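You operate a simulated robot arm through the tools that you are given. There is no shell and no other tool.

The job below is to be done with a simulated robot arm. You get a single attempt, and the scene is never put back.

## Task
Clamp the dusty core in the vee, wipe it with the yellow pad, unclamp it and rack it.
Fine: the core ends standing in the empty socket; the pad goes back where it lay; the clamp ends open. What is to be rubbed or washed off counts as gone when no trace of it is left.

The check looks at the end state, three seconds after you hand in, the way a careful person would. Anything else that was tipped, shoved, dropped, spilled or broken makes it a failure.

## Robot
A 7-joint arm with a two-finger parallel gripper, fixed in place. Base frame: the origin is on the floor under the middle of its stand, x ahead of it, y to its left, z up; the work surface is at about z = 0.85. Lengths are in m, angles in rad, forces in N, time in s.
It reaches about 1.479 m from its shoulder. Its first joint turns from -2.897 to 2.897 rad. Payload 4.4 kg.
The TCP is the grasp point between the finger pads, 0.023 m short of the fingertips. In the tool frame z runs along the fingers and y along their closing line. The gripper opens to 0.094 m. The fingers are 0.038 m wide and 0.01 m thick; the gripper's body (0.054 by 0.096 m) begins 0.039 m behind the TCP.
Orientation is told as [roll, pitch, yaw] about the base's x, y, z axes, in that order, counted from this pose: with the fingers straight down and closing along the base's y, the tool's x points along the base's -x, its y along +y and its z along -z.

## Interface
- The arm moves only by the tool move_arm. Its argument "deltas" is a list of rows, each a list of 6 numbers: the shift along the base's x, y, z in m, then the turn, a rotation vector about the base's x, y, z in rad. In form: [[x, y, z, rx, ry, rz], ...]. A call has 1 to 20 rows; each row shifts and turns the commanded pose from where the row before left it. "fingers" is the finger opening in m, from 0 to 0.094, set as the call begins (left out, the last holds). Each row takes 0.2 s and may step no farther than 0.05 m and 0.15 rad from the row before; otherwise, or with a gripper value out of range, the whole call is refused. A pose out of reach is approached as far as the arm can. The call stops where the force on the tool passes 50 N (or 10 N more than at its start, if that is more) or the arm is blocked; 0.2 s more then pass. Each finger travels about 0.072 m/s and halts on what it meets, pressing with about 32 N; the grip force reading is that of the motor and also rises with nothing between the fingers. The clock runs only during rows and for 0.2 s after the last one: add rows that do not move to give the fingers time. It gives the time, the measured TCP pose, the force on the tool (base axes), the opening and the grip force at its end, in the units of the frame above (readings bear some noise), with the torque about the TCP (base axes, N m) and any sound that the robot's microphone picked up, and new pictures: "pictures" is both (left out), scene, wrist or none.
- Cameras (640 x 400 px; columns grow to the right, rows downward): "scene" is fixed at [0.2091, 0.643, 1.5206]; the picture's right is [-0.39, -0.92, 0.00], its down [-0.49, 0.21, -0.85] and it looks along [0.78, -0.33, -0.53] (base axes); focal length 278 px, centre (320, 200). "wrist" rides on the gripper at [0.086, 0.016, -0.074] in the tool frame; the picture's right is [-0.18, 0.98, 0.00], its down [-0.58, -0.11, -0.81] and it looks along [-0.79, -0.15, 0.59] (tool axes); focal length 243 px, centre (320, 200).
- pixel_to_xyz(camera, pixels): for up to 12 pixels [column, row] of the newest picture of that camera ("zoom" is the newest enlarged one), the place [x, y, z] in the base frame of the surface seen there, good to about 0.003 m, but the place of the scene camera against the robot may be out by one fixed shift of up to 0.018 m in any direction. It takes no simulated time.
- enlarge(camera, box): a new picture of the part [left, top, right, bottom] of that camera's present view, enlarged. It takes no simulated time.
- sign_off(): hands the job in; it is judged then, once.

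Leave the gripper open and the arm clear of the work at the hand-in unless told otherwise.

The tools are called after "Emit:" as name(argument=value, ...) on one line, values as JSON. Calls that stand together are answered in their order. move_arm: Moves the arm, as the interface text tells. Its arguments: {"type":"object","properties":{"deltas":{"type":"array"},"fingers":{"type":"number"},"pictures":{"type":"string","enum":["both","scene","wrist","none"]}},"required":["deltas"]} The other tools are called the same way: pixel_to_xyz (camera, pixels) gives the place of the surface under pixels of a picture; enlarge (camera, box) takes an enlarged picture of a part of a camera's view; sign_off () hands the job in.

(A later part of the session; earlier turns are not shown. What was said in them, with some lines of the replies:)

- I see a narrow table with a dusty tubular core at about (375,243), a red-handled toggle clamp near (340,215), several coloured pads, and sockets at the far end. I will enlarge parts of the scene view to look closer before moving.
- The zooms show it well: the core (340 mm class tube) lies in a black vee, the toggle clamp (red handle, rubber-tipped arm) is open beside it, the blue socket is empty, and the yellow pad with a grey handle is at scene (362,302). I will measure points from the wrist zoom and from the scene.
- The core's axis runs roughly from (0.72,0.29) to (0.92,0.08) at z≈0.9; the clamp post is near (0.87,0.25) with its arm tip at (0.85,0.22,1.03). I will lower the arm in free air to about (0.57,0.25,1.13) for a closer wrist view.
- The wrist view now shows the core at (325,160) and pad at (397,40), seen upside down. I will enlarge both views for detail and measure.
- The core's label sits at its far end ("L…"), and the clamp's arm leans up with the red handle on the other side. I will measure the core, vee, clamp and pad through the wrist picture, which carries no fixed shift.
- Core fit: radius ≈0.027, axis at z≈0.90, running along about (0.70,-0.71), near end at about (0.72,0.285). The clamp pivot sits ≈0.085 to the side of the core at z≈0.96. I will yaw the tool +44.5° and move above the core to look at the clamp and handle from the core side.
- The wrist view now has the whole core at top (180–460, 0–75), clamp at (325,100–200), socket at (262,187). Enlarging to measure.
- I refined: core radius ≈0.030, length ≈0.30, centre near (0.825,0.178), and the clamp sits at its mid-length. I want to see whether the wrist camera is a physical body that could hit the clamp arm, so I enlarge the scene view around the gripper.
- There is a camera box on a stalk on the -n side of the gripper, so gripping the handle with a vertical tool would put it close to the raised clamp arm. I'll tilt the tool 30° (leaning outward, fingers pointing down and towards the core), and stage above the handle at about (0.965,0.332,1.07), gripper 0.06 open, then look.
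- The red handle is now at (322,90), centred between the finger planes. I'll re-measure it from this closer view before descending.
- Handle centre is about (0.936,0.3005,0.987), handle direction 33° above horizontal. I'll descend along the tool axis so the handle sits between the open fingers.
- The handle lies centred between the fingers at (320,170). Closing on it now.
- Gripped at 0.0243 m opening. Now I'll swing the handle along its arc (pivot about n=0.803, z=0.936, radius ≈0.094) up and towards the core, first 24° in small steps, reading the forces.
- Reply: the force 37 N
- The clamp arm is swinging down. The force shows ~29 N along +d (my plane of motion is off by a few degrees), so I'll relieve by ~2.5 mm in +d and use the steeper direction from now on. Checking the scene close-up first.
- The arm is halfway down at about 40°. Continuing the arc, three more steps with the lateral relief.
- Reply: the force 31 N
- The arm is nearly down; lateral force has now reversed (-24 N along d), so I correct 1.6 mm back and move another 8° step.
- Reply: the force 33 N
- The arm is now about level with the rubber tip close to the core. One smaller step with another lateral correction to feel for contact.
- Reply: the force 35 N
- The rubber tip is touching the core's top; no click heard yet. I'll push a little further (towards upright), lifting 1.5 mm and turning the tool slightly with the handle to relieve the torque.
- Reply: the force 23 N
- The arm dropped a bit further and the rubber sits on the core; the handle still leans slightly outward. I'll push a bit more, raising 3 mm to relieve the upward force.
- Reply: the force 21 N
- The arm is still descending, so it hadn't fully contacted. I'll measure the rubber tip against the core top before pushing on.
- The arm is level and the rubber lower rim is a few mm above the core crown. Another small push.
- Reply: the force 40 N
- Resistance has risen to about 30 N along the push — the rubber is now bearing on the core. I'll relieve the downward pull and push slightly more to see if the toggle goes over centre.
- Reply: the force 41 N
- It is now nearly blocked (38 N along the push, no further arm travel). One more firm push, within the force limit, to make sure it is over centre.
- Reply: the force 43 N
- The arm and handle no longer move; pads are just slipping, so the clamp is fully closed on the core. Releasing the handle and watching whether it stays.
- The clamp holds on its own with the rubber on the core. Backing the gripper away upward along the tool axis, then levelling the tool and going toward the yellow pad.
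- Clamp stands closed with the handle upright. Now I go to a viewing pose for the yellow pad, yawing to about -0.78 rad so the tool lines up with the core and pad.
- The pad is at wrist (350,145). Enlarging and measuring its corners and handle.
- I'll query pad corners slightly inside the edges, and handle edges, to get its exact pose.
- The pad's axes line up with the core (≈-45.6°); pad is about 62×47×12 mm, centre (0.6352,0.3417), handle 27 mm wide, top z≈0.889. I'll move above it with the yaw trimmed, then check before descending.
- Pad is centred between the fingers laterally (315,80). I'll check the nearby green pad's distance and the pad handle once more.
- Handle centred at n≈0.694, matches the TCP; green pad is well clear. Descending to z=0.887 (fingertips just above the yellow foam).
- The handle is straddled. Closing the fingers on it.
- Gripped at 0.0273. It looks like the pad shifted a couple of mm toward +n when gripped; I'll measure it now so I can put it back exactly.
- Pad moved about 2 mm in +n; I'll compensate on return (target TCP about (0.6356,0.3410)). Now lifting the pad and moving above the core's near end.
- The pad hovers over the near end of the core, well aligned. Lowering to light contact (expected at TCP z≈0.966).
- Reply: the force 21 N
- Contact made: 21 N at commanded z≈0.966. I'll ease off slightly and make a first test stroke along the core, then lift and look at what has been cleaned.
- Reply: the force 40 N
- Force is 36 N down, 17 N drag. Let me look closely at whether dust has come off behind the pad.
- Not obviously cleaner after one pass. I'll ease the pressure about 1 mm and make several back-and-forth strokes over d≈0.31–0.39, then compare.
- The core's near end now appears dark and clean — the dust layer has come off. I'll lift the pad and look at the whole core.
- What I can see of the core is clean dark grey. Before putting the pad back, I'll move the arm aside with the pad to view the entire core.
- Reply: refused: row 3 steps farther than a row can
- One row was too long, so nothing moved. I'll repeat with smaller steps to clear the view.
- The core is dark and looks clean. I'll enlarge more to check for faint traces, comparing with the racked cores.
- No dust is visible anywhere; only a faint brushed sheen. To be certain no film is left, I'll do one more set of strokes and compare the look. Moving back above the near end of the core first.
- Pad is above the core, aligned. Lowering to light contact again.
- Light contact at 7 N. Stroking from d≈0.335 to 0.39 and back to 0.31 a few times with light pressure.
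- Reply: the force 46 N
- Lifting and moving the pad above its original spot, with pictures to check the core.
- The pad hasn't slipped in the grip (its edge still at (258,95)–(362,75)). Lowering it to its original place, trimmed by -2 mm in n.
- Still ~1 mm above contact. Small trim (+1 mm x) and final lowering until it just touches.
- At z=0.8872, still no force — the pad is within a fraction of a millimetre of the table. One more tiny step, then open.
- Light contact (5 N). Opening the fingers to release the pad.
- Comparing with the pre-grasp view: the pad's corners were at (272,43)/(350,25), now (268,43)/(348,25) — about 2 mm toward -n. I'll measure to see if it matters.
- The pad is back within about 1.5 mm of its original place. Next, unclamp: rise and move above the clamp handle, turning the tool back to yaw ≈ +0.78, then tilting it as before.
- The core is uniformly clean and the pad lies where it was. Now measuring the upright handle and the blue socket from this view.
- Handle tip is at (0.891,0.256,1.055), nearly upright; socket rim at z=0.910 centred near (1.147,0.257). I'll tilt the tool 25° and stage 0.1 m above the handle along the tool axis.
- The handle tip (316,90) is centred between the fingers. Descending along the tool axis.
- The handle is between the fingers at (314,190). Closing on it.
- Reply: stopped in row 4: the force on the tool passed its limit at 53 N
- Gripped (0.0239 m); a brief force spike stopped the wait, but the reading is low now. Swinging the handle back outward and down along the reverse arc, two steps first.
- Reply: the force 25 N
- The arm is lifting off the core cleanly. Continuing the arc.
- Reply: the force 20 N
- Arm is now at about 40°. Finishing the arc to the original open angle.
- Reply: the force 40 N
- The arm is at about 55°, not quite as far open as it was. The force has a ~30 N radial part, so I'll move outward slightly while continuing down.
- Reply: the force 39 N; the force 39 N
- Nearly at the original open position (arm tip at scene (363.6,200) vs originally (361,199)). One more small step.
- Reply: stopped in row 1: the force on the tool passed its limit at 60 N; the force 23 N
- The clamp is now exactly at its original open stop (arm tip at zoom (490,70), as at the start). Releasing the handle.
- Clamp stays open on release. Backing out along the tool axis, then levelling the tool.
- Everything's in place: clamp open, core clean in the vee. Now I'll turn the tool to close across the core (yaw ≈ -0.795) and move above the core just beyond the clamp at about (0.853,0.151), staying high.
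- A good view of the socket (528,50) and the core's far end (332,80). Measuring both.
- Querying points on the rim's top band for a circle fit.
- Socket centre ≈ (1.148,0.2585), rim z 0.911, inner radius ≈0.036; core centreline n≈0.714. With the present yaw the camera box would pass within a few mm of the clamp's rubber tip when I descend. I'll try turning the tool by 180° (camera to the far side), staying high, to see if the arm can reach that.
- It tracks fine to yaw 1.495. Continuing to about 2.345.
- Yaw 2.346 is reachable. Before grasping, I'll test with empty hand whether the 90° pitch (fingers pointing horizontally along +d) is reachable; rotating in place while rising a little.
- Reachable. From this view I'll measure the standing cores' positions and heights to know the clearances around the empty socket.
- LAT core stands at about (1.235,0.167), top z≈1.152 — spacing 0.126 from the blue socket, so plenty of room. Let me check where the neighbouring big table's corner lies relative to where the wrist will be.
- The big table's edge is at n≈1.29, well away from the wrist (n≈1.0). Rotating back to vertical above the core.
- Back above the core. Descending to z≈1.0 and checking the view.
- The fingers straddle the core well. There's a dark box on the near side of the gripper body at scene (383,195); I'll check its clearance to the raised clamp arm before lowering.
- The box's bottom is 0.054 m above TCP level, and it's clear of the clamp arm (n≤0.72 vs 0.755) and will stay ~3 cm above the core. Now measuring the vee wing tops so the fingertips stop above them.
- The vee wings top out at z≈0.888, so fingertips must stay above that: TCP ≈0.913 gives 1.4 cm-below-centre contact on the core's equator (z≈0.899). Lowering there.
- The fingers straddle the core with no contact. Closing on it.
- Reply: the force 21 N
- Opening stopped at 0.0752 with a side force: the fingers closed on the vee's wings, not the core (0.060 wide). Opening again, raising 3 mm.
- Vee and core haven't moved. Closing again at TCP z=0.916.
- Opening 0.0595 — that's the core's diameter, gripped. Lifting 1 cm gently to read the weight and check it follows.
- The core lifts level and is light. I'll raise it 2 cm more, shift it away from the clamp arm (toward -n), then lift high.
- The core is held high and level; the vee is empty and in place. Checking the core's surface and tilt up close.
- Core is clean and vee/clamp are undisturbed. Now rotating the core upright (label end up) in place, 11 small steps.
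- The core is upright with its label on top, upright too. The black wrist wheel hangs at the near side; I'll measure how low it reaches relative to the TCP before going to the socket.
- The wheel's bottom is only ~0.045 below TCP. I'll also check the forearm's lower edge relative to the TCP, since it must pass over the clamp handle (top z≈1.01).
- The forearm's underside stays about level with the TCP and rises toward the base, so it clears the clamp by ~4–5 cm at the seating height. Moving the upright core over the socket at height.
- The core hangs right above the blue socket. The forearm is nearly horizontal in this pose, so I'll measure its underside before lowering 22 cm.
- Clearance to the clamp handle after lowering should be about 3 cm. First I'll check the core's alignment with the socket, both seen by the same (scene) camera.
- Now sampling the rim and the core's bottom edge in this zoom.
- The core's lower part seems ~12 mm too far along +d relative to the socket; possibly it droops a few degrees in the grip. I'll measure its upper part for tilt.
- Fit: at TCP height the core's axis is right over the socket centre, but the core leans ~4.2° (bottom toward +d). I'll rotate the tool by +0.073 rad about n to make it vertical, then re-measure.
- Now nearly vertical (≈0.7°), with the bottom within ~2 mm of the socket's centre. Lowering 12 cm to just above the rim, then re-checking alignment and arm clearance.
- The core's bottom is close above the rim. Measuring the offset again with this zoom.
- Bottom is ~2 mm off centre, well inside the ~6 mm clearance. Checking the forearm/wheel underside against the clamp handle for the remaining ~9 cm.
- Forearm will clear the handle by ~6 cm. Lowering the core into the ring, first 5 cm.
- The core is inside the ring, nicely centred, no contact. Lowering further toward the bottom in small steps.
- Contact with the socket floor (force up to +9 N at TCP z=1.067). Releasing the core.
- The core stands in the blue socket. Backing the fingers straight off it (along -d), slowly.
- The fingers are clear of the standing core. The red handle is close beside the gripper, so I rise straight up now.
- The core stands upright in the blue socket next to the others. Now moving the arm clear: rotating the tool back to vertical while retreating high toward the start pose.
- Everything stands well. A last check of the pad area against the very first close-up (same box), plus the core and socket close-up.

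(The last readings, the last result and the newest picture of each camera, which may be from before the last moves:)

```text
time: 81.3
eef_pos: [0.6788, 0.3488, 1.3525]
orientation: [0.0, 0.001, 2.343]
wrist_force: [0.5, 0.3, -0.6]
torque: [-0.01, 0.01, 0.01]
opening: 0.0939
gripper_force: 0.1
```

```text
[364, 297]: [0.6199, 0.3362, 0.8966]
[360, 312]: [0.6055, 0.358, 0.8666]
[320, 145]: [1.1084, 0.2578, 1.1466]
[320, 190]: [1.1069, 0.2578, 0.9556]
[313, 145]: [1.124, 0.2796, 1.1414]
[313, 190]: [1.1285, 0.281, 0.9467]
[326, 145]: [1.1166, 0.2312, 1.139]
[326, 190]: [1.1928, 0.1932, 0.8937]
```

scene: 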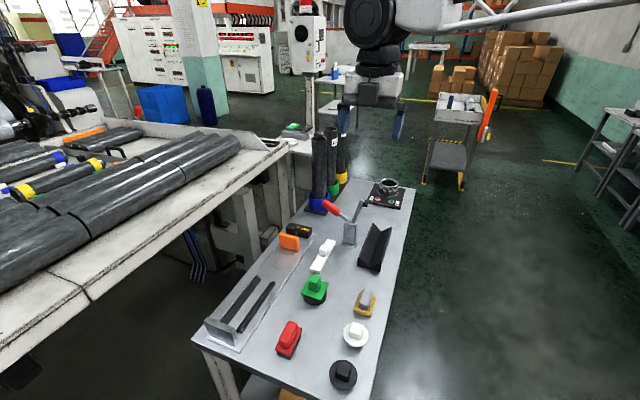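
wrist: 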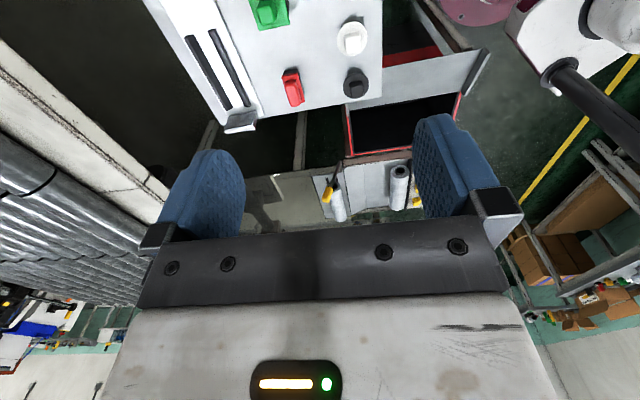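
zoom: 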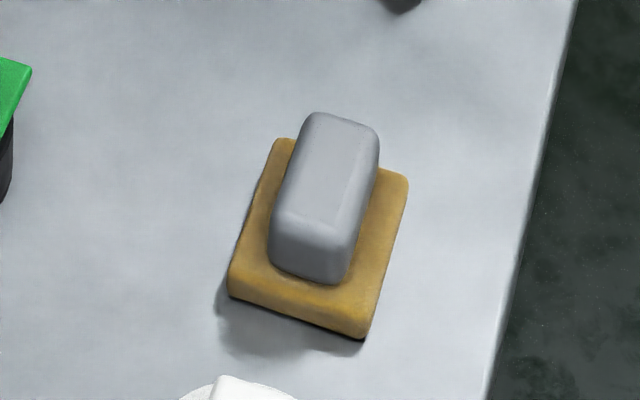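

Pad is within ~2 mm of its original place, the core stands vertical in the blue socket, clamp open, everything else untouched. I'll retreat a bit more to the starting position with the gripper open.

Emit:
move_arm(deltas=[[-0.04, 0.003, 0, 0, 0, 0], [-0.04, 0.003, 0, 0, 0, 0], [-0.04, 0.003, 0, 0, 0, 0], [-0.04, 0.002, 0, 0, 0, 0], [0, 0, 0, 0, 0, 0], [0, 0, 0, 0, 0, 0]], fingers=0.094, pictures="scene")

Emit:
enlarge(camera="scene", box=[270, 110, 430, 280])

```text
time: 82.7
eef_pos: [0.5171, 0.3606, 1.3517]
orientation: [-0.001, 0.001, 2.344]
wrist_force: [-0.9, -0.4, 0.8]
torque: [0.03, 0.01, 0.01]
opening: 0.0939
gripper_force: 0.0
```

scene: 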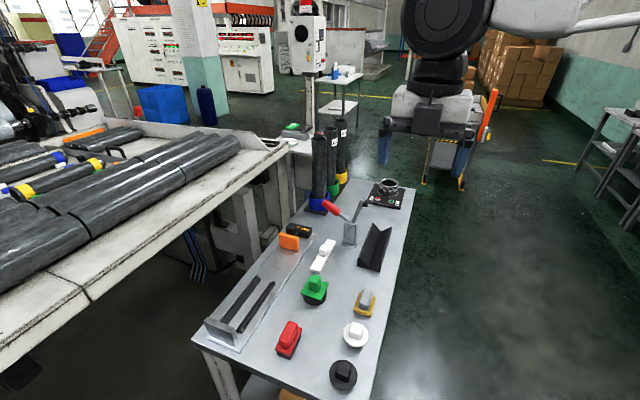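

```text
2.35 times, centred on (350, 195) of scene
```

zoom: 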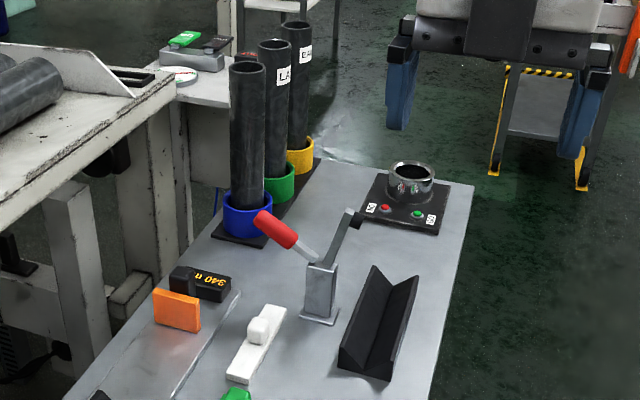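

The core is clean and stands upright in the blue socket. The pad is back in its place, the clamp is open, the arm is clear and the gripper is open. Handing in.

Emit:
sign_off()

```text
The job is handed in.
```

I clamped the core in the vee, wiped it with the yellow pad, unclamped it and stood it in the blue socket. I have handed the job in, but no result has come back.

- **Core:** no dust shows in any of the close-ups I took. It stands upright with its label end up. The label itself faces away from the scene camera, unlike the other two racked cores.
- **Pad:** it is back within about 2 mm of where it first lay.
- **Clamp:** it is open, at the same stop as at the start.
- **Other items:** nothing else looked tipped or moved. On the first try at lifting the core, the fingers closed on the vee's sides. I opened them and went 3 mm higher, and the vee did not shift.

The arm is back near its starting position with the gripper open.
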